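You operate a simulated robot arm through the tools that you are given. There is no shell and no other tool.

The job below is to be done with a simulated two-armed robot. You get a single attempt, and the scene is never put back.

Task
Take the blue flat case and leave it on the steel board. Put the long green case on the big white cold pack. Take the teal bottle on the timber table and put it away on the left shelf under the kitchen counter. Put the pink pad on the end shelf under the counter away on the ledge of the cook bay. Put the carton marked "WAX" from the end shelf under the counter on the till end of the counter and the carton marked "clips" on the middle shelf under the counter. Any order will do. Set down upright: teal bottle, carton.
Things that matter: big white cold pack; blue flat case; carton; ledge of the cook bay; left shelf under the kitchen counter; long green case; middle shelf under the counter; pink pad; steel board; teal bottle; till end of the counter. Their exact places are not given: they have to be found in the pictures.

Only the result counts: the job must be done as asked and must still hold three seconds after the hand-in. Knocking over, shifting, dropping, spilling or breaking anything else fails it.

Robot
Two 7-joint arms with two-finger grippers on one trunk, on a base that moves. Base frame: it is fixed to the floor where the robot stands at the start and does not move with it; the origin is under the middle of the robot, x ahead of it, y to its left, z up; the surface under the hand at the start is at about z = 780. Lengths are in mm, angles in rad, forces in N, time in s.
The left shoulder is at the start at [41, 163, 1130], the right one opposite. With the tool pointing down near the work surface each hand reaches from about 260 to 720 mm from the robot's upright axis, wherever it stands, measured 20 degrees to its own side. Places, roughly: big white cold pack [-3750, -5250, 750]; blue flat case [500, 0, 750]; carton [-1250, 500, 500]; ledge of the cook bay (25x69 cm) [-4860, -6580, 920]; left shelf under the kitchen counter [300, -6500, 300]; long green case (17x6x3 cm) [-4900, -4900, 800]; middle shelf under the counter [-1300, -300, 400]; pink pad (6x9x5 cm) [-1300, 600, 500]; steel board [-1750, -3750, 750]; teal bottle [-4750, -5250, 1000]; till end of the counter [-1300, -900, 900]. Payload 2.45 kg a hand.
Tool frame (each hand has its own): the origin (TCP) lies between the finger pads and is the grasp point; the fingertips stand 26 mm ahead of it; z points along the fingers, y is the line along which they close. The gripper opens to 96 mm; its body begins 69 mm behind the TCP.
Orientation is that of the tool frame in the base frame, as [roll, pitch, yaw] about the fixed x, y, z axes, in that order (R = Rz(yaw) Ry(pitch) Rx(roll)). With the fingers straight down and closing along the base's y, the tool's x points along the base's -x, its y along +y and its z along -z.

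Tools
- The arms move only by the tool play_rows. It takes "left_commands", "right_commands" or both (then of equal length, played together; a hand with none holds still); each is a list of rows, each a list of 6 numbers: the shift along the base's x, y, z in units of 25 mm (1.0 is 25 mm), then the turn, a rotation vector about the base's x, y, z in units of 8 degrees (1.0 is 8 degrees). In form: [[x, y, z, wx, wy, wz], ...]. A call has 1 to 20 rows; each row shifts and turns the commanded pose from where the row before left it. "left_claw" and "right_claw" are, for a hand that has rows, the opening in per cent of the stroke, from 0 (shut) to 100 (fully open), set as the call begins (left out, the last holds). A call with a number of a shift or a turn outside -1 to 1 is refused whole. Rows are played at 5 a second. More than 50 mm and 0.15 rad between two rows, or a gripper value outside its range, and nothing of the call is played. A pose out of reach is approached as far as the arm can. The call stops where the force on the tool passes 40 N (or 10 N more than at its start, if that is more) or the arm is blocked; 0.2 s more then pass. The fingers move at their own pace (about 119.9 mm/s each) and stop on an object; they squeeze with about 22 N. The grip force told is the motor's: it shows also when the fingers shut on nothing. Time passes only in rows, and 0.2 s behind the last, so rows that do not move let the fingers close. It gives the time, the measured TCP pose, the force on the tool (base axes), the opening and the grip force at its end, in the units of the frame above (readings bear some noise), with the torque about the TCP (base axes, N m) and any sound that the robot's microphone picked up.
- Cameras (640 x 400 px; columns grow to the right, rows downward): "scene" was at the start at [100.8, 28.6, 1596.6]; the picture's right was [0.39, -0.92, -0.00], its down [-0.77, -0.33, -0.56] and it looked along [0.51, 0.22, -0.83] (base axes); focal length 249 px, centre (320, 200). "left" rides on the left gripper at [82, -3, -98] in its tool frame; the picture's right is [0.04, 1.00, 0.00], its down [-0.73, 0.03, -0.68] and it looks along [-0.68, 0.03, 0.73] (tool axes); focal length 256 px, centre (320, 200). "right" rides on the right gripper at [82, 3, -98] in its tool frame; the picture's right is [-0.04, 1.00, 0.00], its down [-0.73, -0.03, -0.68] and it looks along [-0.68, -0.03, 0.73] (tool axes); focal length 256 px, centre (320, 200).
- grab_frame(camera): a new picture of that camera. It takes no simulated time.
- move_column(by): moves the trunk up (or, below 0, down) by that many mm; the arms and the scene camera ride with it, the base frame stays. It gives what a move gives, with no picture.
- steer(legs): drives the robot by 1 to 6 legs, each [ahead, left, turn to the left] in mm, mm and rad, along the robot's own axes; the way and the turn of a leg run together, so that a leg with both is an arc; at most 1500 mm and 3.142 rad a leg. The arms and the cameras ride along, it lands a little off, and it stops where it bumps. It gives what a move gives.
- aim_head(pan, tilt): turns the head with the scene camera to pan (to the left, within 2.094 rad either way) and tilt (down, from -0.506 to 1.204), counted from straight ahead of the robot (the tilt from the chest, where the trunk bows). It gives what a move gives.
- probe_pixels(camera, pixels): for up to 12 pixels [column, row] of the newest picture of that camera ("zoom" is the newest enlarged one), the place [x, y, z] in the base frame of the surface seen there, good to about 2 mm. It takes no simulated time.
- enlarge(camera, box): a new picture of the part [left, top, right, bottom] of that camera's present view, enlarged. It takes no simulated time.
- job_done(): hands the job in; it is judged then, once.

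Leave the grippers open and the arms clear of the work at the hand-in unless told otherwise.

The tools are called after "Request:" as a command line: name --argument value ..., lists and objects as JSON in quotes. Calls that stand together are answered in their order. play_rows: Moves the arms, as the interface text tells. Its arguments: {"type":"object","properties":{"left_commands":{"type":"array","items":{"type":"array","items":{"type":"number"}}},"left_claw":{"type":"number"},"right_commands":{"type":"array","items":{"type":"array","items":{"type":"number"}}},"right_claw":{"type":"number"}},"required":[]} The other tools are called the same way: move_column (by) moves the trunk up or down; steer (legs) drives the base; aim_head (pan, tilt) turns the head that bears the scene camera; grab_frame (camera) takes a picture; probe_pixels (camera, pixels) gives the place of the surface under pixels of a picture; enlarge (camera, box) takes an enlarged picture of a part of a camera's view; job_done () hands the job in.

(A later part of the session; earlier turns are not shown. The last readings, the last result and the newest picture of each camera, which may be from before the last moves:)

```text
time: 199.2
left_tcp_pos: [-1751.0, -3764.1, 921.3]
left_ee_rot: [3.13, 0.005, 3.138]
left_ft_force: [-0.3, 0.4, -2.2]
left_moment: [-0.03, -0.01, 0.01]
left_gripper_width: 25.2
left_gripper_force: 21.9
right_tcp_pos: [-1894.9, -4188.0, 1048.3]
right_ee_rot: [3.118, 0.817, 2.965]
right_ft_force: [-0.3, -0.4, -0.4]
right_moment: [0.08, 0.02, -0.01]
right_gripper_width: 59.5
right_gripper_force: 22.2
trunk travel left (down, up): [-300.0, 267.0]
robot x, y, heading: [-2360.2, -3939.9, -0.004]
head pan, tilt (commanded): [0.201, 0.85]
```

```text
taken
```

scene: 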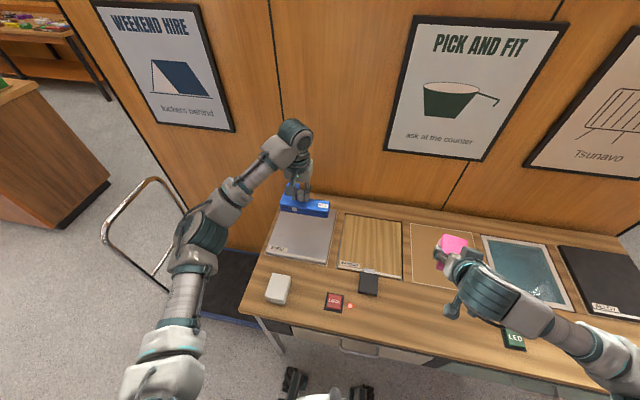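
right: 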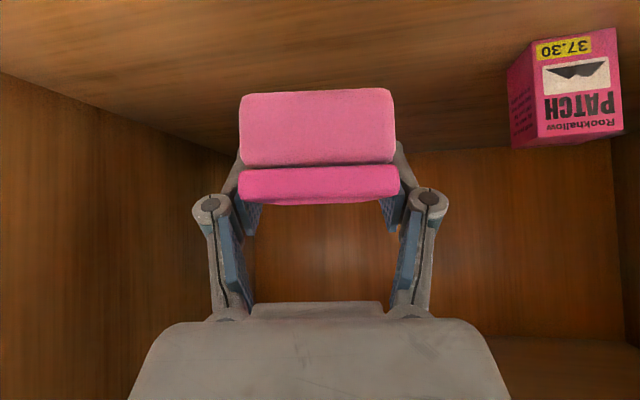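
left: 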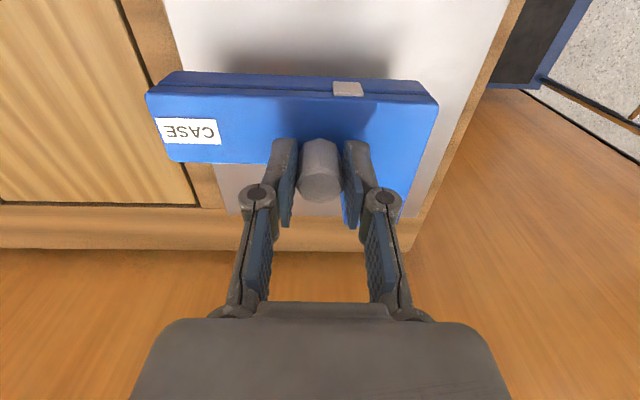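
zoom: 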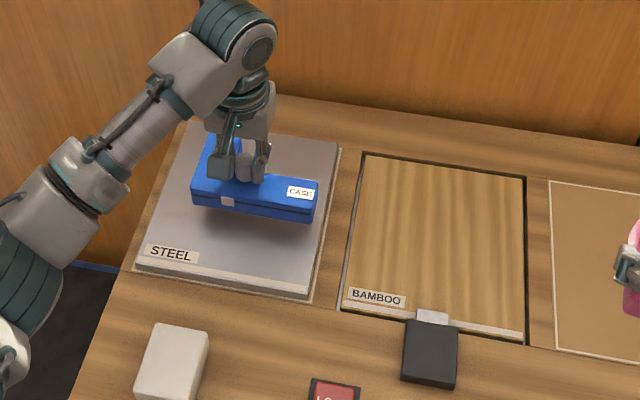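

Slightly shift 10 mm left to centre, and lower to just above contact.

Request:
play_rows --left_commands '[[0, 0.4, -0.4, 0, 0, 0], [0, 0, -0.4, 0, 0, 0], [0, 0, -0.3, 0, 0, 0], [0, 0, -0.1, 0, 0, 0], [0, 0, 0, 0, 0, 0]]'

Request:
play_rows --left_commands '[[0, 0, -0.08, 0, 0, 0], [0, 0, -0.08, 0, 0, 0], [0, 0, 0, 0, 0, 0]]'

```text
time: 200.4
left_tcp_pos: [-1751.1, -3754.7, 890.7]
left_ee_rot: [3.129, 0.005, 3.137]
left_ft_force: [0.4, -0.9, -2.2]
left_moment: [-0.04, 0.03, 0.03]
left_gripper_width: 25.5
left_gripper_force: 22.5
right_tcp_pos: [-1894.5, -4189.0, 1048.7]
right_ee_rot: [3.12, 0.818, 2.964]
right_ft_force: [-0.4, -0.2, -0.4]
right_moment: [0.04, -0.02, -0.03]
right_gripper_width: 59.2
right_gripper_force: 23.0
trunk travel left (down, up): [-300.0, 267.0]
robot x, y, heading: [-2363.8, -3937.3, -0.006]
head pan, tilt (commanded): [0.201, 0.85]
```

```text
time: 201.2
left_tcp_pos: [-1752.4, -3754.4, 885.8]
left_ee_rot: [3.129, 0.006, 3.139]
left_ft_force: [0.0, 0.0, -1.9]
left_moment: [0.0, 0.01, -0.03]
left_gripper_width: 25.2
left_gripper_force: 21.6
right_tcp_pos: [-1894.2, -4187.7, 1048.8]
right_ee_rot: [3.119, 0.817, 2.963]
right_ft_force: [-0.7, -0.6, 0.7]
right_moment: [0.01, 0.01, 0.0]
right_gripper_width: 59.2
right_gripper_force: 21.7
trunk travel left (down, up): [-300.0, 267.0]
robot x, y, heading: [-2364.8, -3940.9, -0.005]
head pan, tilt (commanded): [0.201, 0.85]
```

Not touching yet (force still −2 N, the case's weight). I continue in small steps.

Request:
play_rows --left_commands '[[0, 0, -0.06, 0, 0, 0], [0, 0, -0.06, 0, 0, 0], [0, 0, 0, 0, 0, 0]]'

```text
time: 202.0
left_tcp_pos: [-1751.3, -3755.2, 885.6]
left_ee_rot: [3.13, 0.006, 3.138]
left_ft_force: [3.9, 1.1, 10.4]
left_moment: [-0.01, 0.16, -0.02]
left_gripper_width: 25.2
left_gripper_force: 22.0
right_tcp_pos: [-1895.3, -4187.6, 1050.4]
right_ee_rot: [3.119, 0.817, 2.965]
right_ft_force: [0.5, -0.8, -0.7]
right_moment: [0.0, 0.01, -0.01]
right_gripper_width: 59.3
right_gripper_force: 22.2
trunk travel left (down, up): [-300.0, 267.0]
robot x, y, heading: [-2364.0, -3936.8, -0.005]
head pan, tilt (commanded): [0.201, 0.85]
```

Contact (10 N). I ease by 1 mm and open the gripper, then lift straight up.

Request:
play_rows --left_commands '[[0, 0, 0.03, 0, 0, 0], [0, 0, 0, 0, 0, 0]]'

Request:
play_rows --left_commands '[[0, 0, 0, 0, 0, 0], [0, 0, 0, 0, 0, 0], [0, 0, 0, 0, 0, 0], [0, 0, 0, 0, 0, 0]]' --left_claw 100

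Request:
play_rows --left_commands '[[0, 0, 0.4, 0, 0, 0], [0, 0, 0.8, 0, 0, 0], [0, 0, 0.9, 0, 0, 0], [0, 0, 0.9, 0, 0, 0], [0, 0, 0.9, 0, 0, 0], [0, 0, 0.9, 0, 0, 0], [0, 0, 0.9, 0, 0, 0]]'

Request:
grab_frame --camera "left"

Request:
enlarge --camera "scene" --box '[240, 160, 420, 300]'

```text
time: 202.6
left_tcp_pos: [-1752.4, -3753.9, 885.6]
left_ee_rot: [3.129, 0.004, 3.137]
left_ft_force: [4.7, 1.2, 8.8]
left_moment: [0.04, 0.07, 0.02]
left_gripper_width: 25.3
left_gripper_force: 22.2
right_tcp_pos: [-1894.4, -4188.6, 1049.7]
right_ee_rot: [3.12, 0.816, 2.964]
right_ft_force: [-0.1, 1.0, -0.6]
right_moment: [0.0, 0.0, 0.04]
right_gripper_width: 59.2
right_gripper_force: 22.1
trunk travel left (down, up): [-300.0, 267.0]
robot x, y, heading: [-2362.3, -3941.8, -0.002]
head pan, tilt (commanded): [0.201, 0.85]
```

```text
time: 203.6
left_tcp_pos: [-1752.3, -3754.7, 884.8]
left_ee_rot: [3.131, 0.006, 3.138]
left_ft_force: [-0.1, -0.4, -0.3]
left_moment: [-0.03, -0.04, 0.02]
left_gripper_width: 95.8
left_gripper_force: 0.0
right_tcp_pos: [-1894.7, -4188.7, 1049.9]
right_ee_rot: [3.119, 0.817, 2.965]
right_ft_force: [0.3, -0.3, -0.5]
right_moment: [-0.02, 0.06, -0.01]
right_gripper_width: 59.4
right_gripper_force: 21.8
trunk travel left (down, up): [-300.0, 267.0]
robot x, y, heading: [-2366.5, -3939.2, 0.0]
head pan, tilt (commanded): [0.201, 0.85]
```

```text
time: 205.2
left_tcp_pos: [-1754.3, -3753.7, 1027.6]
left_ee_rot: [3.127, 0.007, 3.141]
left_ft_force: [-0.1, 0.4, -0.6]
left_moment: [-0.05, 0.01, 0.0]
left_gripper_width: 96.1
left_gripper_force: 0.1
right_tcp_pos: [-1894.4, -4188.7, 1050.8]
right_ee_rot: [3.119, 0.817, 2.964]
right_ft_force: [0.2, -1.0, -0.6]
right_moment: [-0.03, 0.01, 0.0]
right_gripper_width: 59.3
right_gripper_force: 21.7
trunk travel left (down, up): [-300.0, 267.0]
robot x, y, heading: [-2363.9, -3940.3, -0.002]
head pan, tilt (commanded): [0.201, 0.85]
```

```text
taken
```

left: 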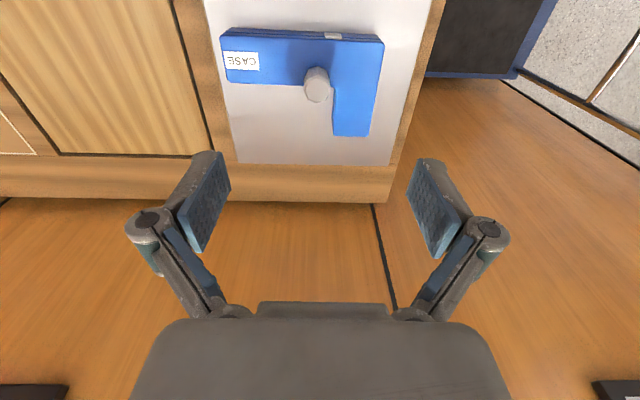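

```text
2.86 times, centred on (330, 230) of scene
```

zoom: 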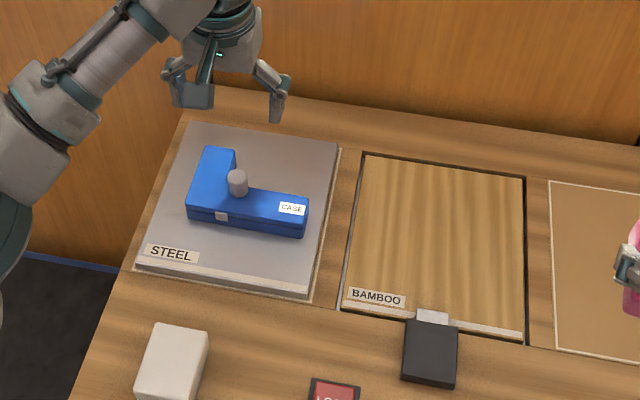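

The blue case rests on the steel board. I retract the left hand, back away, and look toward the timber table to the west/south.

Request:
play_rows --left_commands '[[-0.96, 0, 0.1, 0, 0, 0], [-0.96, 0, 0.1, 0, 0, 0], [-0.96, 0, 0.1, 0, 0, 0], [-0.96, 0, 0.1, 0, 0, 0], [-0.96, 0, 0.1, 0, 0, 0], [-0.96, 0, 0.1, 0, 0, 0]]'

Request:
steer --legs '[[-120, 0, 0]]'

Request:
aim_head --pan -1.75 --tilt 0.5

Request:
grab_frame --camera "scene"

```text
time: 206.6
left_tcp_pos: [-1898.5, -3754.6, 1042.8]
left_ee_rot: [3.128, 0.005, 3.14]
left_ft_force: [-0.3, -0.3, -0.1]
left_moment: [-0.02, 0.0, 0.02]
left_gripper_width: 95.8
left_gripper_force: 0.0
right_tcp_pos: [-1895.9, -4187.9, 1049.3]
right_ee_rot: [3.119, 0.817, 2.966]
right_ft_force: [-0.7, -0.3, 0.3]
right_moment: [0.0, 0.03, 0.01]
right_gripper_width: 59.2
right_gripper_force: 22.0
trunk travel left (down, up): [-300.0, 267.0]
robot x, y, heading: [-2365.4, -3946.2, 0.0]
head pan, tilt (commanded): [0.201, 0.85]
```

```text
time: 207.8
left_tcp_pos: [-2017.9, -3754.0, 1043.0]
left_ee_rot: [3.13, 0.004, 3.138]
left_ft_force: [-0.8, 0.4, 0.5]
left_moment: [0.02, -0.01, -0.01]
left_gripper_width: 95.8
left_gripper_force: 0.1
right_tcp_pos: [-2014.6, -4186.8, 1049.5]
right_ee_rot: [3.12, 0.816, 2.965]
right_ft_force: [-0.1, 0.1, -1.5]
right_moment: [0.02, 0.0, -0.03]
right_gripper_width: 59.3
right_gripper_force: 22.0
trunk travel left (down, up): [-300.0, 267.0]
robot x, y, heading: [-2486.6, -3938.5, -0.002]
head pan, tilt (commanded): [0.201, 0.85]
```

```text
time: 209.7
left_tcp_pos: [-2022.1, -3755.2, 1043.9]
left_ee_rot: [3.129, 0.008, 3.14]
left_ft_force: [-0.1, 1.1, -0.3]
left_moment: [0.01, -0.02, -0.04]
left_gripper_width: 95.9
left_gripper_force: 0.1
right_tcp_pos: [-2018.2, -4187.6, 1050.0]
right_ee_rot: [3.121, 0.82, 2.964]
right_ft_force: [-1.1, -0.4, -1.3]
right_moment: [0.02, 0.03, -0.01]
right_gripper_width: 59.6
right_gripper_force: 21.9
trunk travel left (down, up): [-300.0, 267.0]
robot x, y, heading: [-2485.5, -3942.0, -0.001]
head pan, tilt (commanded): [-1.751, 0.499]
```

```text
taken
```

scene: 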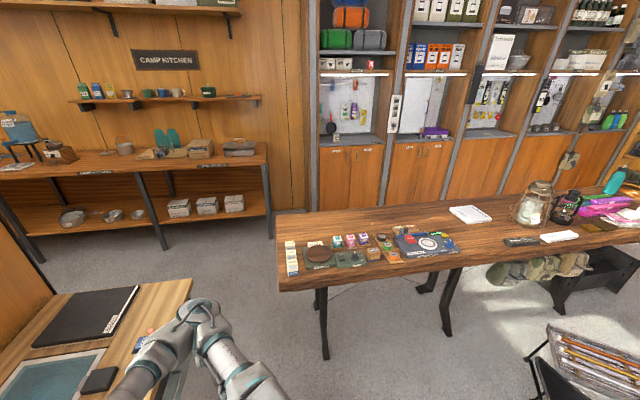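

I see the timber table with many items. I enlarge the table region.

Request:
enlarge --camera "scene" --box '[400, 160, 640, 280]'

Request:
probe_pixels --camera "scene" --pixels '[[470, 213], [560, 237], [520, 242], [612, 185], [600, 205], [625, 212], [440, 243], [280, 285], [275, 215], [580, 247], [450, 206], [350, 258]]'

Request:
aim_head --pan -2.094 --tilt 0.5

Request:
grab_frame --camera "scene"

```text
2.67 times, centred on (520, 220) of scene
```

zoom: 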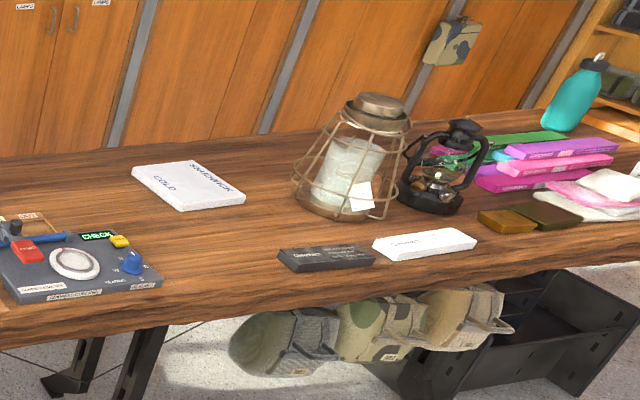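

```text
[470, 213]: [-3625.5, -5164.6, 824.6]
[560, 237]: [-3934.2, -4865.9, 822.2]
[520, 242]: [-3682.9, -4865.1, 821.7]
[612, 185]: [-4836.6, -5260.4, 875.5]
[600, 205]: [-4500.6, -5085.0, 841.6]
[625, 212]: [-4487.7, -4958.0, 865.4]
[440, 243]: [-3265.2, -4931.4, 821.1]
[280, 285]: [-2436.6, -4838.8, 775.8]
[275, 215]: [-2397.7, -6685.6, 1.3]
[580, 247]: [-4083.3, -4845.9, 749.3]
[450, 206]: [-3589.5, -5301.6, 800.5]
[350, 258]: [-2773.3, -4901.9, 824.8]
```

```text
time: 210.6
left_tcp_pos: [-2021.6, -3754.6, 1044.2]
left_ee_rot: [3.13, 0.009, 3.14]
left_ft_force: [0.3, 0.2, 0.0]
left_moment: [0.02, -0.03, 0.02]
left_gripper_width: 96.0
left_gripper_force: 0.1
right_tcp_pos: [-2019.3, -4186.7, 1051.0]
right_ee_rot: [3.119, 0.821, 2.965]
right_ft_force: [-0.9, 0.8, -0.7]
right_moment: [0.01, 0.04, 0.01]
right_gripper_width: 59.4
right_gripper_force: 21.9
trunk travel left (down, up): [-300.0, 267.0]
robot x, y, heading: [-2487.7, -3941.1, 0.0]
head pan, tilt (commanded): [-2.094, 0.499]
```

```text
taken
```

scene: 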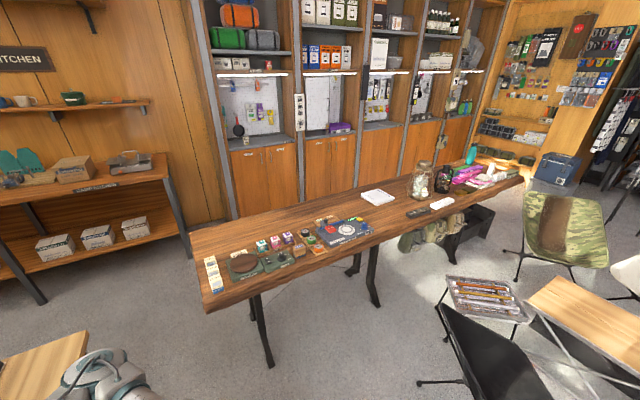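

Let me enlarge the far (west) end of the table for the green case and teal bottle.

Request:
enlarge --camera "scene" --box '[400, 130, 540, 220]'

Request:
probe_pixels --camera "zoom" --pixels '[[320, 110], [280, 175], [330, 190], [400, 190], [400, 230], [460, 200], [520, 200], [300, 240], [250, 245], [560, 190]]'

```text
4.44 times, centred on (470, 175) of scene
```

zoom: 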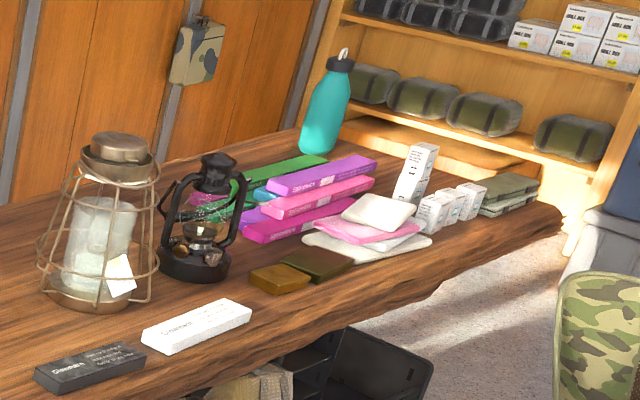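

```text
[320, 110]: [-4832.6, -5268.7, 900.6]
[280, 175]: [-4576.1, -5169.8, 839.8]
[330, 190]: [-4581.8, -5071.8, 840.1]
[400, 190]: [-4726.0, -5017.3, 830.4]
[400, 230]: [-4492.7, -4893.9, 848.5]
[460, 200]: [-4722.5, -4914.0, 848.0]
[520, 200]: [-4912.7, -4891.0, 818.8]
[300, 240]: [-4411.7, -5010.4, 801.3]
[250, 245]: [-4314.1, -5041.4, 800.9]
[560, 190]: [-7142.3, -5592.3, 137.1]
```

The olive/green stack at the west end (about (-4912,-4891)) may be the green case; I need a closer view later. First I look toward the passage between the desk end and the camp kitchen to the south-east.

Request:
aim_head --pan -1.1 --tilt 0.5

Request:
grab_frame --camera "scene"

Request:
probe_pixels --camera "scene" --pixels '[[100, 150], [200, 150], [300, 200], [350, 220], [400, 250], [450, 220], [500, 200], [550, 230], [300, 260], [250, 180], [420, 180], [600, 250]]'

```text
time: 211.8
left_tcp_pos: [-2020.6, -3753.3, 1044.9]
left_ee_rot: [3.129, 0.009, 3.138]
left_ft_force: [0.2, 0.6, 1.1]
left_moment: [0.0, 0.02, 0.01]
left_gripper_width: 96.0
left_gripper_force: 0.1
right_tcp_pos: [-2018.5, -4187.7, 1051.4]
right_ee_rot: [3.12, 0.821, 2.965]
right_ft_force: [0.6, -0.2, -1.5]
right_moment: [-0.01, -0.01, 0.0]
right_gripper_width: 59.6
right_gripper_force: 21.8
trunk travel left (down, up): [-300.0, 267.0]
robot x, y, heading: [-2485.4, -3940.1, -0.005]
head pan, tilt (commanded): [-1.1, 0.499]
```

```text
taken
```

scene: 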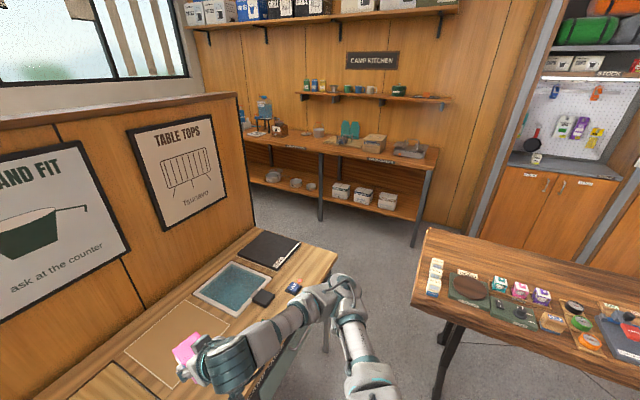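

```text
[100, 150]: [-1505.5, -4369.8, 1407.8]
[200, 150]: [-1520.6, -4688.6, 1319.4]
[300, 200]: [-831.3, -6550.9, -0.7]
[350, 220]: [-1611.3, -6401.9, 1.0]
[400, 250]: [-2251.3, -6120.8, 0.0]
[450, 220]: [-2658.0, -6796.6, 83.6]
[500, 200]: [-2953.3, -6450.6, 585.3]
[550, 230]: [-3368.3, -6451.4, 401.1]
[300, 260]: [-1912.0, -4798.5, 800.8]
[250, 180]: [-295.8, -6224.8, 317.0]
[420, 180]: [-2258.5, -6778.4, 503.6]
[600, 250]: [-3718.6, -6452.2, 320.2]
```

The partition ends at y≈-4900 and there is an east–west passage south of the table (cabinet fronts y≈-6450). The gap between desk and table is only 400 mm, too narrow. I turn round to check the western route past the chairs.

Request:
steer --legs '[[-60, 0, 0], [0, 0, 1.4], [0, 0, 1.4]]'

Request:
aim_head --pan 0.3 --tilt 0.45

Request:
grab_frame --camera "scene"

```text
time: 219.6
left_tcp_pos: [-3044.2, -3949.6, 1045.1]
left_ee_rot: [3.129, 0.009, -0.365]
left_ft_force: [-0.5, -0.5, 0.1]
left_moment: [0.03, 0.04, -0.01]
left_gripper_width: 96.1
left_gripper_force: 0.0
right_tcp_pos: [-2893.6, -3543.1, 1051.4]
right_ee_rot: [3.119, 0.821, -0.539]
right_ft_force: [0.0, 0.6, -1.0]
right_moment: [0.0, -0.01, -0.05]
right_gripper_width: 59.1
right_gripper_force: 21.5
trunk travel left (down, up): [-300.0, 267.0]
robot x, y, heading: [-2544.5, -3943.4, 2.773]
head pan, tilt (commanded): [-1.1, 0.499]
```

```text
time: 221.2
left_tcp_pos: [-3041.9, -3950.8, 1045.5]
left_ee_rot: [3.129, 0.009, -0.365]
left_ft_force: [-0.3, -0.5, -0.5]
left_moment: [-0.04, -0.01, 0.01]
left_gripper_width: 95.8
left_gripper_force: 0.1
right_tcp_pos: [-2890.1, -3544.5, 1052.4]
right_ee_rot: [3.116, 0.824, -0.538]
right_ft_force: [-0.2, 0.4, -1.2]
right_moment: [0.0, -0.01, -0.03]
right_gripper_width: 59.5
right_gripper_force: 21.7
trunk travel left (down, up): [-300.0, 267.0]
robot x, y, heading: [-2546.9, -3940.1, 2.778]
head pan, tilt (commanded): [0.3, 0.45]
```

```text
taken
```

scene: 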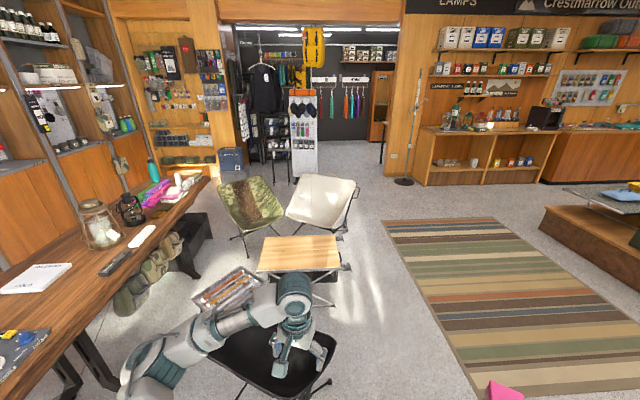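

Request:
probe_pixels --camera "scene" --pixels '[[225, 185], [250, 255], [232, 160], [212, 178], [300, 178], [325, 185], [340, 235], [270, 185], [380, 200], [245, 172], [200, 165], [150, 160]]'

Request:
enlarge --camera "scene" --box '[90, 140, 410, 300]'

```text
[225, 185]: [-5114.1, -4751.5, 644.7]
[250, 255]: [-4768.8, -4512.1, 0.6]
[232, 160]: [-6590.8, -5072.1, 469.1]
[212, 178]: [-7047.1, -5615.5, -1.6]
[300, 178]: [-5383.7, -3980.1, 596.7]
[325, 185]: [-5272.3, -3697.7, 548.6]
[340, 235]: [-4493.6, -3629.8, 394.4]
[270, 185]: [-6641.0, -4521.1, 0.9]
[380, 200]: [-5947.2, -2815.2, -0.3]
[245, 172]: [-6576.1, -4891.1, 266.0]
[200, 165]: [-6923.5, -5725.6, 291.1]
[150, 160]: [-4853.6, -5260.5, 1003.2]
```

```text
2.00 times, centred on (250, 220) of scene
```

zoom: 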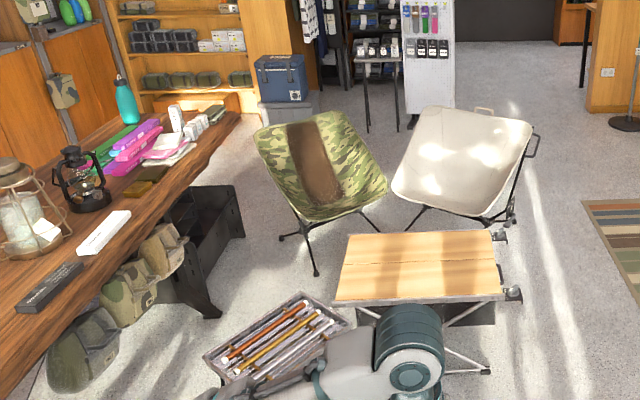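

West of the chairs there is about 1 m of free floor before the cooler (x≈-6580). I shift back north (sideways) to the rug lane y≈-2900 and face west.

Request:
steer --legs '[[257, -459, 0], [257, -459, 0], [0, 0, 0.36], [1200, 0, 0]]'

Request:
aim_head --pan 0.4 --tilt 0.5

Request:
grab_frame --camera "scene"

```text
time: 233.6
left_tcp_pos: [-4345.0, -3089.8, 1044.2]
left_ee_rot: [3.135, 0.01, 0.008]
left_ft_force: [-0.7, 0.2, 0.8]
left_moment: [0.05, 0.01, 0.0]
left_gripper_width: 96.1
left_gripper_force: 0.0
right_tcp_pos: [-4351.5, -2657.3, 1053.0]
right_ee_rot: [3.126, 0.826, -0.16]
right_ft_force: [0.2, -1.5, -1.7]
right_moment: [0.02, -0.02, -0.07]
right_gripper_width: 59.1
right_gripper_force: 21.8
trunk travel left (down, up): [-300.0, 267.0]
robot x, y, heading: [-3887.7, -2897.3, -3.136]
head pan, tilt (commanded): [0.3, 0.45]
```

```text
time: 234.3
left_tcp_pos: [-4342.8, -3077.7, 1048.2]
left_ee_rot: [3.125, 0.013, 0.006]
left_ft_force: [0.0, 1.1, 0.0]
left_moment: [-0.13, 0.02, 0.02]
left_gripper_width: 95.9
left_gripper_force: 0.1
right_tcp_pos: [-4348.8, -2642.8, 1052.4]
right_ee_rot: [3.112, 0.826, -0.174]
right_ft_force: [0.4, 2.4, -1.7]
right_moment: [-0.11, 0.01, 0.06]
right_gripper_width: 59.5
right_gripper_force: 21.7
trunk travel left (down, up): [-300.0, 267.0]
robot x, y, heading: [-3888.4, -2890.2, -3.132]
head pan, tilt (commanded): [0.4, 0.499]
```

```text
taken
```

scene: 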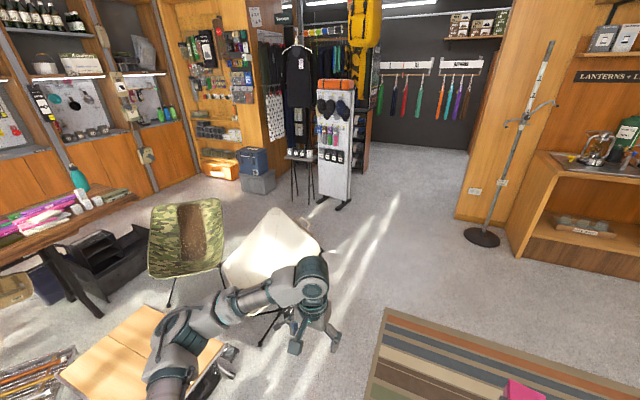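

Request:
probe_pixels --camera "scene" --pixels '[[482, 238], [345, 207], [300, 200], [260, 185], [315, 235], [290, 215], [222, 265], [150, 190], [170, 290], [135, 200], [225, 180], [210, 205]]'

```text
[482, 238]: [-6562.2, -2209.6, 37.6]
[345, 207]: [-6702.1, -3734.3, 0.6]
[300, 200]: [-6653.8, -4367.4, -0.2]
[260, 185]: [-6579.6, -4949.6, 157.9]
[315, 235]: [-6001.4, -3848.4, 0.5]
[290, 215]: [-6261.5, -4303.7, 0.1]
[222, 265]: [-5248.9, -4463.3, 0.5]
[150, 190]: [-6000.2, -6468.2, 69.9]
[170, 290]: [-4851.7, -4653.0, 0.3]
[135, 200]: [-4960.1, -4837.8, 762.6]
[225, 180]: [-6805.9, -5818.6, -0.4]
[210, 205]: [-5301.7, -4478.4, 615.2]
```

Lane between chairs (x≈-5450) and rack/cooler (x≈-6600) is clear. I drive to x≈-5900, turn left to face south, and go to y≈-3900, then look.

Request:
steer --legs '[[1000, 0, 0], [1010, 0, 0], [0, 0, 1.565], [1000, 0, 0]]'

Request:
aim_head --pan 0.5 --tilt 0.5

Request:
grab_frame --camera "scene"

```text
time: 252.9
left_tcp_pos: [-5713.7, -4334.9, 1046.5]
left_ee_rot: [3.136, 0.014, 1.571]
left_ft_force: [-0.6, -0.4, 0.7]
left_moment: [0.01, 0.02, -0.01]
left_gripper_width: 95.7
left_gripper_force: 0.2
right_tcp_pos: [-6146.8, -4337.4, 1056.6]
right_ee_rot: [3.126, 0.828, 1.401]
right_ft_force: [1.0, -1.0, -0.6]
right_moment: [0.01, 0.0, 0.0]
right_gripper_width: 59.2
right_gripper_force: 22.0
trunk travel left (down, up): [-300.0, 267.0]
robot x, y, heading: [-5905.9, -3877.2, -1.569]
head pan, tilt (commanded): [0.4, 0.499]
```

```text
time: 253.5
left_tcp_pos: [-5713.1, -4332.0, 1047.5]
left_ee_rot: [3.137, 0.016, 1.57]
left_ft_force: [0.4, 0.0, 0.2]
left_moment: [0.0, -0.01, -0.04]
left_gripper_width: 95.9
left_gripper_force: 0.1
right_tcp_pos: [-6146.1, -4334.7, 1058.0]
right_ee_rot: [3.128, 0.831, 1.403]
right_ft_force: [0.2, 0.7, -0.4]
right_moment: [0.0, -0.01, 0.04]
right_gripper_width: 59.2
right_gripper_force: 21.9
trunk travel left (down, up): [-300.0, 267.0]
robot x, y, heading: [-5907.4, -3877.1, -1.572]
head pan, tilt (commanded): [0.499, 0.499]
```

```text
taken
```

scene: 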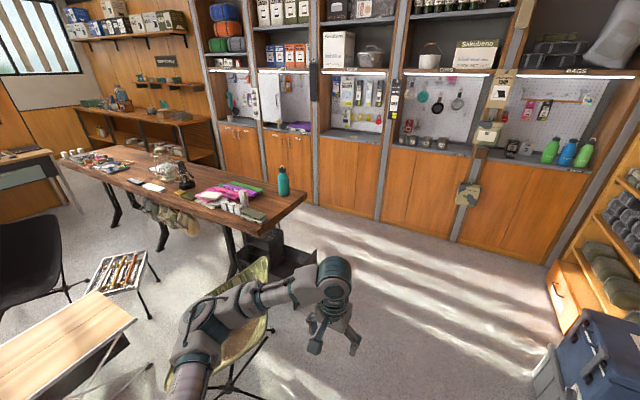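

I see the west end of the timber table with the teal bottle at (283,180), and cabinet bays behind. I enlarge the table end and the bay labels.

Request:
enlarge --camera "scene" --box '[160, 140, 320, 240]'

Request:
probe_pixels --camera "zoom" --pixels '[[490, 190], [350, 310], [345, 285], [370, 305], [320, 300], [280, 190], [260, 180], [500, 240], [580, 220], [480, 320], [420, 330], [300, 220]]'

Request:
enlarge --camera "scene" --box '[310, 50, 610, 180]'

Request:
probe_pixels --camera "zoom" --pixels '[[250, 195], [300, 210], [210, 190], [330, 218], [260, 47], [580, 47], [90, 180], [480, 240], [250, 205], [300, 222]]'

```text
4.00 times, centred on (240, 190) of scene
```

zoom: 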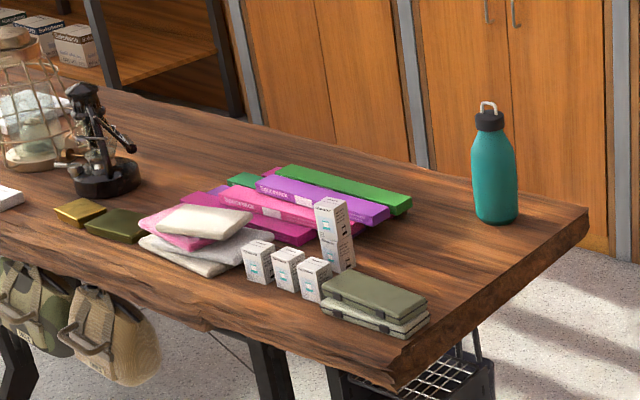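

```text
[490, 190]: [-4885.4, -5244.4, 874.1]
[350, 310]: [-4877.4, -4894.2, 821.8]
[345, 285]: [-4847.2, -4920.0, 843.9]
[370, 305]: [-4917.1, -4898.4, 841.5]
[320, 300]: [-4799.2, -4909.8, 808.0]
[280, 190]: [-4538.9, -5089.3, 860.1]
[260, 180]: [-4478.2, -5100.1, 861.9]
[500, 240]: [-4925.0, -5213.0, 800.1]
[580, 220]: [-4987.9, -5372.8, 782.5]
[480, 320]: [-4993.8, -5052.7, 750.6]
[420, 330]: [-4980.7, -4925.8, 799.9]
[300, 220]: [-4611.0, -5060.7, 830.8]
```

```text
2.13 times, centred on (460, 115) of scene
```

zoom: 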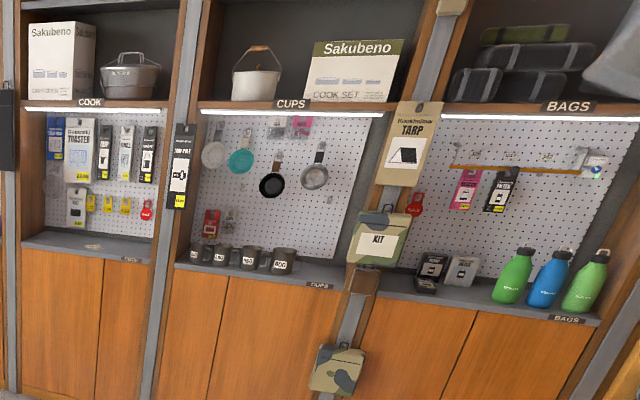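

```text
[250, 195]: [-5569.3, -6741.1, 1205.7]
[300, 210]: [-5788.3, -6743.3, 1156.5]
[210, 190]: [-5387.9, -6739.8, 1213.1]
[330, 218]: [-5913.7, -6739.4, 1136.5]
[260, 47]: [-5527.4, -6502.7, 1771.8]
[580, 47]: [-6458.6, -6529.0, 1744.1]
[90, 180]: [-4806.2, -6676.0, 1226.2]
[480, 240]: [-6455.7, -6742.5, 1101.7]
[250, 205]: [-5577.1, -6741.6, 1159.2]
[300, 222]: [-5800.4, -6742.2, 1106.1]
```

The COOK bay ledge is at x≈-4860; the olive-green case lies at the table's west end near (-4880,-4900). I drive south to y≈-5060, turn left to face east toward the table's west end, and come closer for inspection.

Request:
steer --legs '[[1170, 0, 0], [0, 0, 1.571], [250, 0, 0]]'

Request:
aim_head --pan 0.1 --tilt 0.75

Request:
grab_frame --camera "scene"

```text
time: 264.6
left_tcp_pos: [-5203.7, -4883.3, 1047.6]
left_ee_rot: [3.135, 0.018, 3.1]
left_ft_force: [-0.3, -0.1, 0.1]
left_moment: [-0.01, -0.02, -0.01]
left_gripper_width: 95.9
left_gripper_force: 0.0
right_tcp_pos: [-5217.1, -5317.8, 1057.5]
right_ee_rot: [3.128, 0.832, 2.931]
right_ft_force: [0.4, 0.5, 0.0]
right_moment: [-0.02, 0.02, -0.01]
right_gripper_width: 59.4
right_gripper_force: 21.9
trunk travel left (down, up): [-300.0, 267.0]
robot x, y, heading: [-5663.6, -5058.5, -0.039]
head pan, tilt (commanded): [0.499, 0.499]
```

```text
time: 265.5
left_tcp_pos: [-5205.2, -4883.6, 1049.6]
left_ee_rot: [3.135, 0.018, 3.102]
left_ft_force: [-0.5, -0.2, -0.9]
left_moment: [0.0, -0.04, 0.0]
left_gripper_width: 96.1
left_gripper_force: 0.1
right_tcp_pos: [-5221.5, -5317.3, 1057.8]
right_ee_rot: [3.126, 0.835, 2.931]
right_ft_force: [-0.1, -0.1, -1.2]
right_moment: [0.03, 0.04, 0.03]
right_gripper_width: 59.5
right_gripper_force: 21.9
trunk travel left (down, up): [-300.0, 267.0]
robot x, y, heading: [-5666.8, -5060.4, -0.038]
head pan, tilt (commanded): [0.099, 0.75]
```

```text
taken
```

scene: 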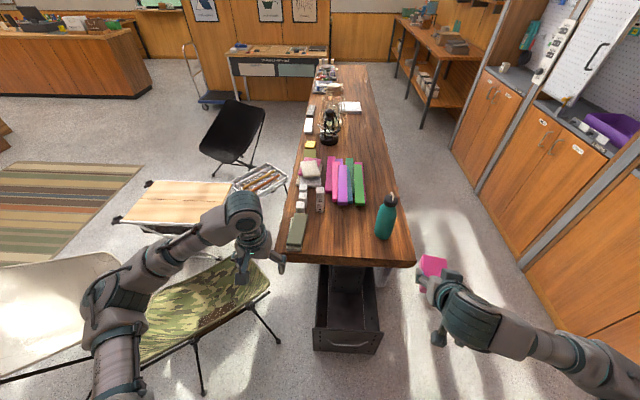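

I see the olive case at (297,231) at the table's near-left corner, and the teal bottle at (386,215). I enlarge.

Request:
enlarge --camera "scene" --box '[270, 140, 430, 280]'

Request:
probe_pixels --camera "zoom" --pixels '[[105, 300], [85, 425], [125, 425], [100, 350], [85, 370], [125, 370], [110, 395], [148, 295], [460, 330], [460, 250], [355, 200], [250, 170]]'

```text
2.86 times, centred on (350, 210) of scene
```

zoom: 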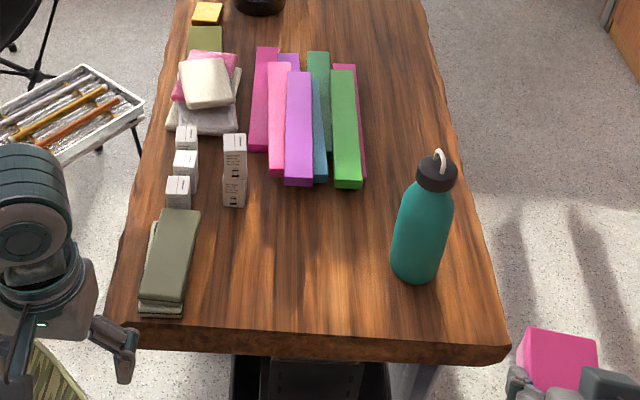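

```text
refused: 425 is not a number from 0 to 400
```

Request:
probe_pixels --camera "zoom" --pixels '[[180, 215], [155, 290], [175, 298], [195, 215], [170, 250], [145, 305], [180, 312], [345, 185], [345, 70], [318, 60], [297, 180], [318, 150]]'

Request:
enlarge --camera "scene" --box '[280, 195, 340, 260]'

```text
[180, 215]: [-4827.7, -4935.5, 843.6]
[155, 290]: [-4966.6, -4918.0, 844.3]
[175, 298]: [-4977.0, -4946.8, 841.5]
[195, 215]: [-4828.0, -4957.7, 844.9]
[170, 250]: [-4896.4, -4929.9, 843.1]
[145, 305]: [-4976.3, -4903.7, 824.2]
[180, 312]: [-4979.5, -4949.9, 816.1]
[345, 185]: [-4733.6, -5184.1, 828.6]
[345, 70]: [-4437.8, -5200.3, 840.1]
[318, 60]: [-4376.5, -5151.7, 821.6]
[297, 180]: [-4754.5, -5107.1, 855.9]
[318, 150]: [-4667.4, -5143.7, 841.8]
```

```text
6.15 times, centred on (310, 228) of scene
```

zoom: 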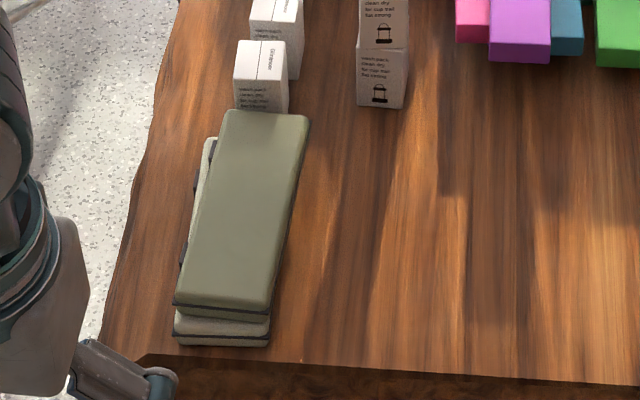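

There are two flat cases stacked: an olive-green one on top. I get a closer view with the left-hand camera by driving 130 mm ahead.

Request:
steer --legs '[[130, 0, 0.038]]'

Request:
grab_frame --camera "left"

Request:
enlarge --camera "scene" --box '[240, 180, 340, 280]'

```text
time: 266.8
left_tcp_pos: [-5082.1, -4869.5, 1049.4]
left_ee_rot: [3.136, 0.02, 3.138]
left_ft_force: [-0.7, 0.0, -0.2]
left_moment: [0.0, -0.01, 0.03]
left_gripper_width: 96.4
left_gripper_force: 0.0
right_tcp_pos: [-5081.1, -5304.6, 1060.5]
right_ee_rot: [3.125, 0.836, 2.969]
right_ft_force: [0.6, 0.4, -0.5]
right_moment: [-0.03, 0.01, -0.01]
right_gripper_width: 59.0
right_gripper_force: 22.0
trunk travel left (down, up): [-300.0, 267.0]
robot x, y, heading: [-5535.6, -5064.1, -0.003]
head pan, tilt (commanded): [0.099, 0.75]
```

```text
taken
```

left: 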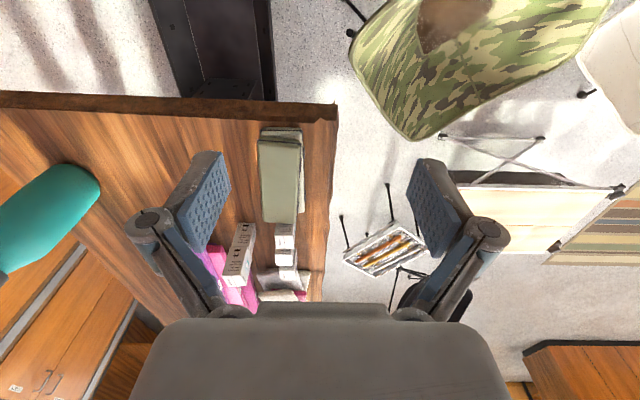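

```text
4.00 times, centred on (290, 230) of scene
```

zoom: 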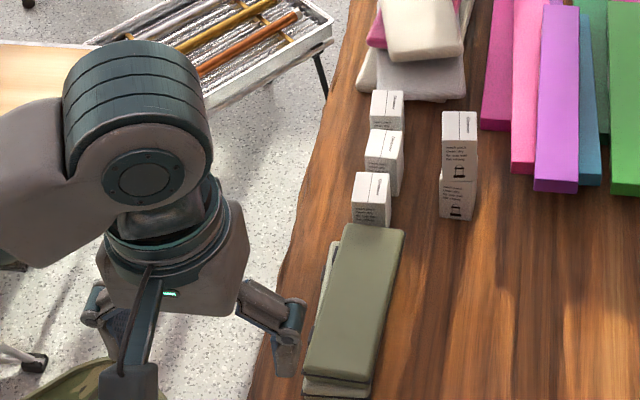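

Request:
enlarge --camera "left" --box '[235, 110, 345, 240]'

Request:
probe_pixels --camera "left" --pixels '[[262, 145], [298, 150], [265, 215], [297, 218], [280, 180], [268, 130], [300, 132], [302, 175], [302, 210], [285, 245], [330, 120], [290, 225]]'

```text
3.08 times, centred on (290, 175) of left
```

zoom: 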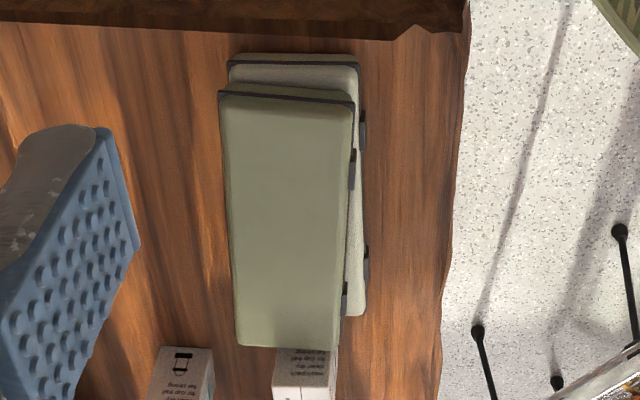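

```text
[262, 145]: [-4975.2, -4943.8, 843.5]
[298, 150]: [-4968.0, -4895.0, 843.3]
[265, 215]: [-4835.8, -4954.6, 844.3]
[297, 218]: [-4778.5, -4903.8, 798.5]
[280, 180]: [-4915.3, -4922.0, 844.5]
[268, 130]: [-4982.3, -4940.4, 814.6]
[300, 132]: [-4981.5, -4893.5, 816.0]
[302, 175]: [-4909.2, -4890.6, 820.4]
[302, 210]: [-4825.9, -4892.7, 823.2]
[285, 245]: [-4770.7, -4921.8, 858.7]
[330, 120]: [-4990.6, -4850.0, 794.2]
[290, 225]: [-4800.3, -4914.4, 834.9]
```

Top case: sage-green, x -4978…-4808, y≈-4946…-4895, z 822–844, lying on a paler case. I'll grip only the top one across its width. I move the left hand over its centre at z≈950.

Request:
play_rows --left_commands '[[0.945, -0.285, -0.5, 0, 0, -0.07], [0.945, -0.285, -0.5, 0, 0, -0.07], [0.945, -0.285, -0.5, 0, 0, -0.07], [0.945, -0.285, -0.5, 0, 0, -0.07], [0.945, -0.285, -0.5, 0, 0, -0.07], [0.945, -0.285, -0.5, 0, 0, -0.07], [0.945, -0.285, -0.5, 0, 0, -0.07], [0.945, -0.285, -0.5, 0, 0, -0.07], [0, 0, 0, 0, 0, 0]]' --left_claw 100

Request:
grab_frame --camera "left"

Request:
enlarge --camera "scene" --box '[220, 140, 400, 290]'

```text
time: 268.8
left_tcp_pos: [-4895.6, -4927.3, 950.6]
left_ee_rot: [3.137, 0.021, 3.06]
left_ft_force: [0.1, -0.4, 0.9]
left_moment: [-0.02, 0.0, 0.01]
left_gripper_width: 96.0
left_gripper_force: 0.1
right_tcp_pos: [-5084.1, -5303.6, 1060.9]
right_ee_rot: [3.124, 0.837, 2.969]
right_ft_force: [-0.7, 0.4, -0.1]
right_moment: [0.03, 0.01, -0.01]
right_gripper_width: 59.3
right_gripper_force: 22.7
trunk travel left (down, up): [-300.0, 267.0]
robot x, y, heading: [-5532.7, -5064.6, -0.004]
head pan, tilt (commanded): [0.099, 0.75]
```

```text
taken
```

left: 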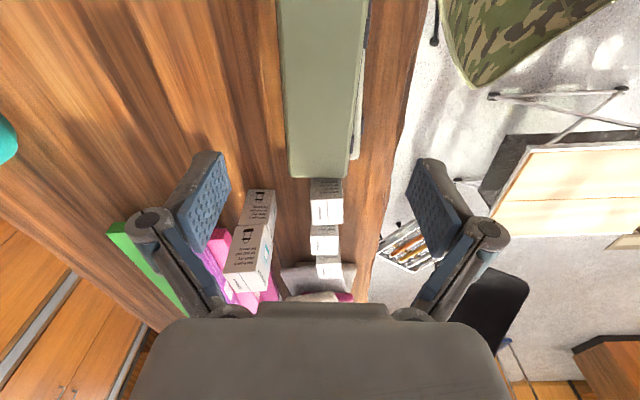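

```text
2.67 times, centred on (310, 215) of scene
```

zoom: 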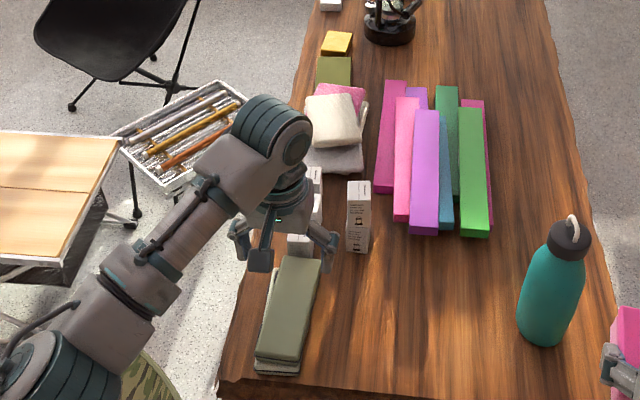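

Request:
probe_pixels --camera "left" --pixels '[[291, 170], [346, 174], [285, 60], [357, 60], [284, 100], [355, 100], [327, 190], [360, 120], [250, 250]]'

```text
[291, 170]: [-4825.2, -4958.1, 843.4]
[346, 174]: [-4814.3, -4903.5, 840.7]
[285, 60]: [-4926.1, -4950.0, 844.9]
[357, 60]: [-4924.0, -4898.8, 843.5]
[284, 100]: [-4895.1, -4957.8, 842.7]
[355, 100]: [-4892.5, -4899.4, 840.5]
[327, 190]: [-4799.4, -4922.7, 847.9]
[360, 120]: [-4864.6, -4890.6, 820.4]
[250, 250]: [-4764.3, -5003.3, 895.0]
```

Centred. I lower to z≈853 so only the top case is between the fingertips.

Request:
play_rows --left_commands '[[0, -0.04, -0.9, 0, 0.15, 0], [0, 0, -0.9, 0, 0, 0], [0, 0, -0.9, 0, 0, 0], [0, 0, -0.8, 0, 0, 0], [0, 0, -0.3, 0, 0, 0], [0, 0, 0, 0, 0, 0]]'

Request:
grab_frame --camera "left"

Request:
enlarge --camera "scene" --box '[240, 180, 340, 280]'

```text
time: 270.2
left_tcp_pos: [-4895.9, -4928.7, 856.4]
left_ee_rot: [3.139, 0.001, 3.059]
left_ft_force: [0.4, 0.3, -0.3]
left_moment: [-0.02, 0.01, -0.01]
left_gripper_width: 96.2
left_gripper_force: 0.0
right_tcp_pos: [-5083.0, -5304.0, 1060.6]
right_ee_rot: [3.125, 0.835, 2.969]
right_ft_force: [0.0, -0.1, -1.3]
right_moment: [0.02, 0.02, -0.02]
right_gripper_width: 59.7
right_gripper_force: 22.2
trunk travel left (down, up): [-300.0, 267.0]
robot x, y, heading: [-5536.3, -5063.6, -0.006]
head pan, tilt (commanded): [0.099, 0.75]
```

```text
taken
```

left: 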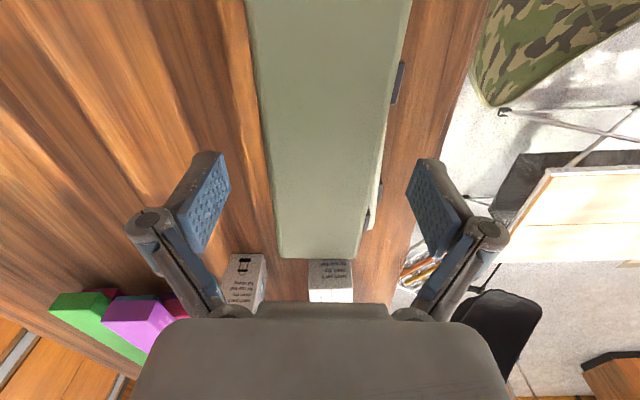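

```text
4.00 times, centred on (290, 230) of scene
```

zoom: 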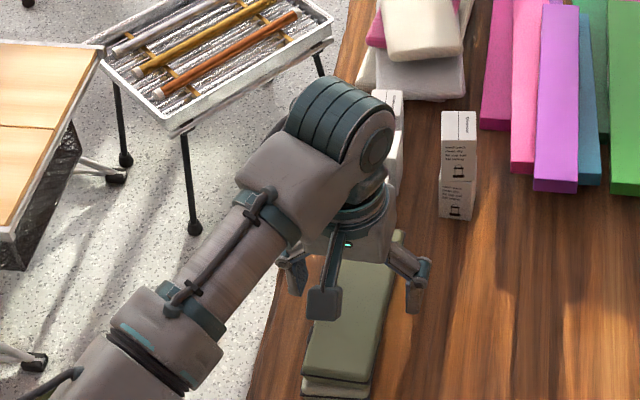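

Fingertips at ≈830. I lower 2 mm more and close gently.

Request:
play_rows --left_commands '[[0, 0, -0.08, 0, 0, 0], [0, 0, 0, 0, 0, 0]]'

Request:
play_rows --left_commands '[[0, 0, 0, 0, 0, 0], [0, 0, 0, 0, 0, 0], [0, 0, 0, 0, 0, 0], [0, 0, 0, 0, 0, 0], [0, 0, 0, 0, 0, 0]]' --left_claw 0

Request:
grab_frame --camera "left"

```text
time: 270.8
left_tcp_pos: [-4896.2, -4929.1, 853.5]
left_ee_rot: [3.137, -0.001, 3.059]
left_ft_force: [0.5, -0.2, -0.3]
left_moment: [-0.02, 0.01, -0.01]
left_gripper_width: 96.1
left_gripper_force: 0.0
right_tcp_pos: [-5084.2, -5304.3, 1060.5]
right_ee_rot: [3.125, 0.837, 2.972]
right_ft_force: [-0.5, -0.2, -0.9]
right_moment: [0.07, 0.0, 0.01]
right_gripper_width: 59.2
right_gripper_force: 22.3
trunk travel left (down, up): [-300.0, 267.0]
robot x, y, heading: [-5534.1, -5065.8, -0.008]
head pan, tilt (commanded): [0.099, 0.75]
```

```text
time: 272.0
left_tcp_pos: [-4894.7, -4928.5, 855.4]
left_ee_rot: [3.139, 0.003, 3.059]
left_ft_force: [1.6, 0.3, 4.3]
left_moment: [0.0, -0.18, 0.06]
left_gripper_width: 59.3
left_gripper_force: 21.6
right_tcp_pos: [-5084.8, -5303.7, 1060.4]
right_ee_rot: [3.124, 0.837, 2.97]
right_ft_force: [-0.2, 0.4, 0.8]
right_moment: [0.02, 0.02, 0.03]
right_gripper_width: 59.2
right_gripper_force: 21.9
trunk travel left (down, up): [-300.0, 267.0]
robot x, y, heading: [-5536.1, -5065.5, -0.003]
head pan, tilt (commanded): [0.099, 0.75]
```

```text
taken
```

left: 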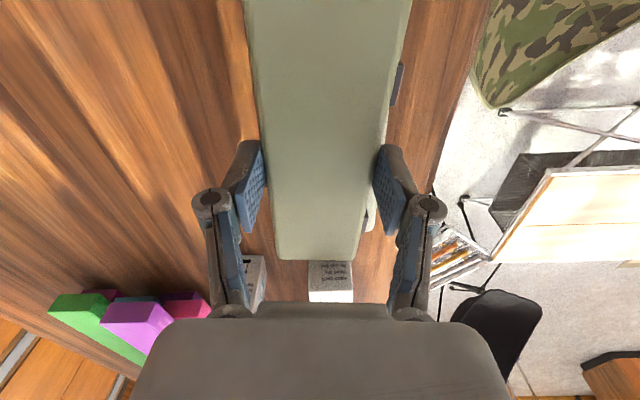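

Gripped (59 mm). I lift slowly and check that only the top case comes up.

Request:
play_rows --left_commands '[[0, 0, 0.2, 0, 0, 0], [0, 0, 0.3, 0, 0, 0], [0, 0, 0.5, 0, 0, 0], [0, 0, 0.6, 0, 0, 0], [0, 0, 0.6, 0, 0, 0], [0, 0, 0.6, 0, 0, 0], [0, 0, 0, 0, 0, 0]]'

Request:
grab_frame --camera "left"

Request:
enlarge --camera "scene" --box '[240, 160, 360, 280]'

```text
time: 273.6
left_tcp_pos: [-4896.3, -4928.9, 922.7]
left_ee_rot: [3.137, -0.001, 3.059]
left_ft_force: [0.9, 0.2, -0.8]
left_moment: [0.03, 0.01, -0.03]
left_gripper_width: 59.6
left_gripper_force: 22.1
right_tcp_pos: [-5082.5, -5304.4, 1060.4]
right_ee_rot: [3.127, 0.837, 2.968]
right_ft_force: [-0.6, -0.7, -1.1]
right_moment: [0.01, -0.03, -0.01]
right_gripper_width: 59.5
right_gripper_force: 21.5
trunk travel left (down, up): [-300.0, 267.0]
robot x, y, heading: [-5535.2, -5065.3, -0.007]
head pan, tilt (commanded): [0.099, 0.75]
```

```text
taken
```

left: 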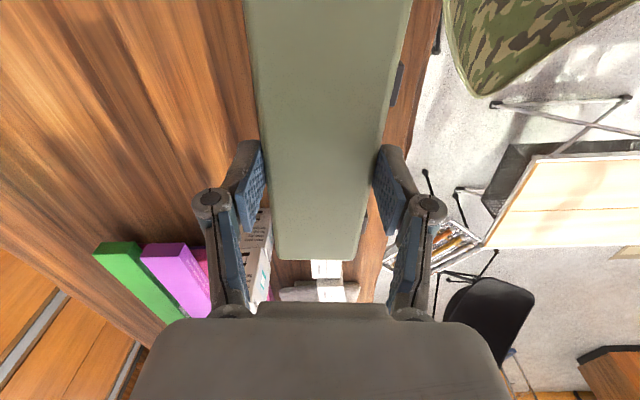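

```text
3.33 times, centred on (300, 220) of scene
```

zoom: 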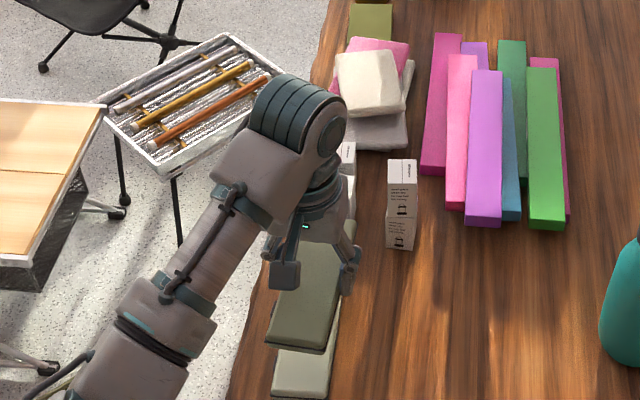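

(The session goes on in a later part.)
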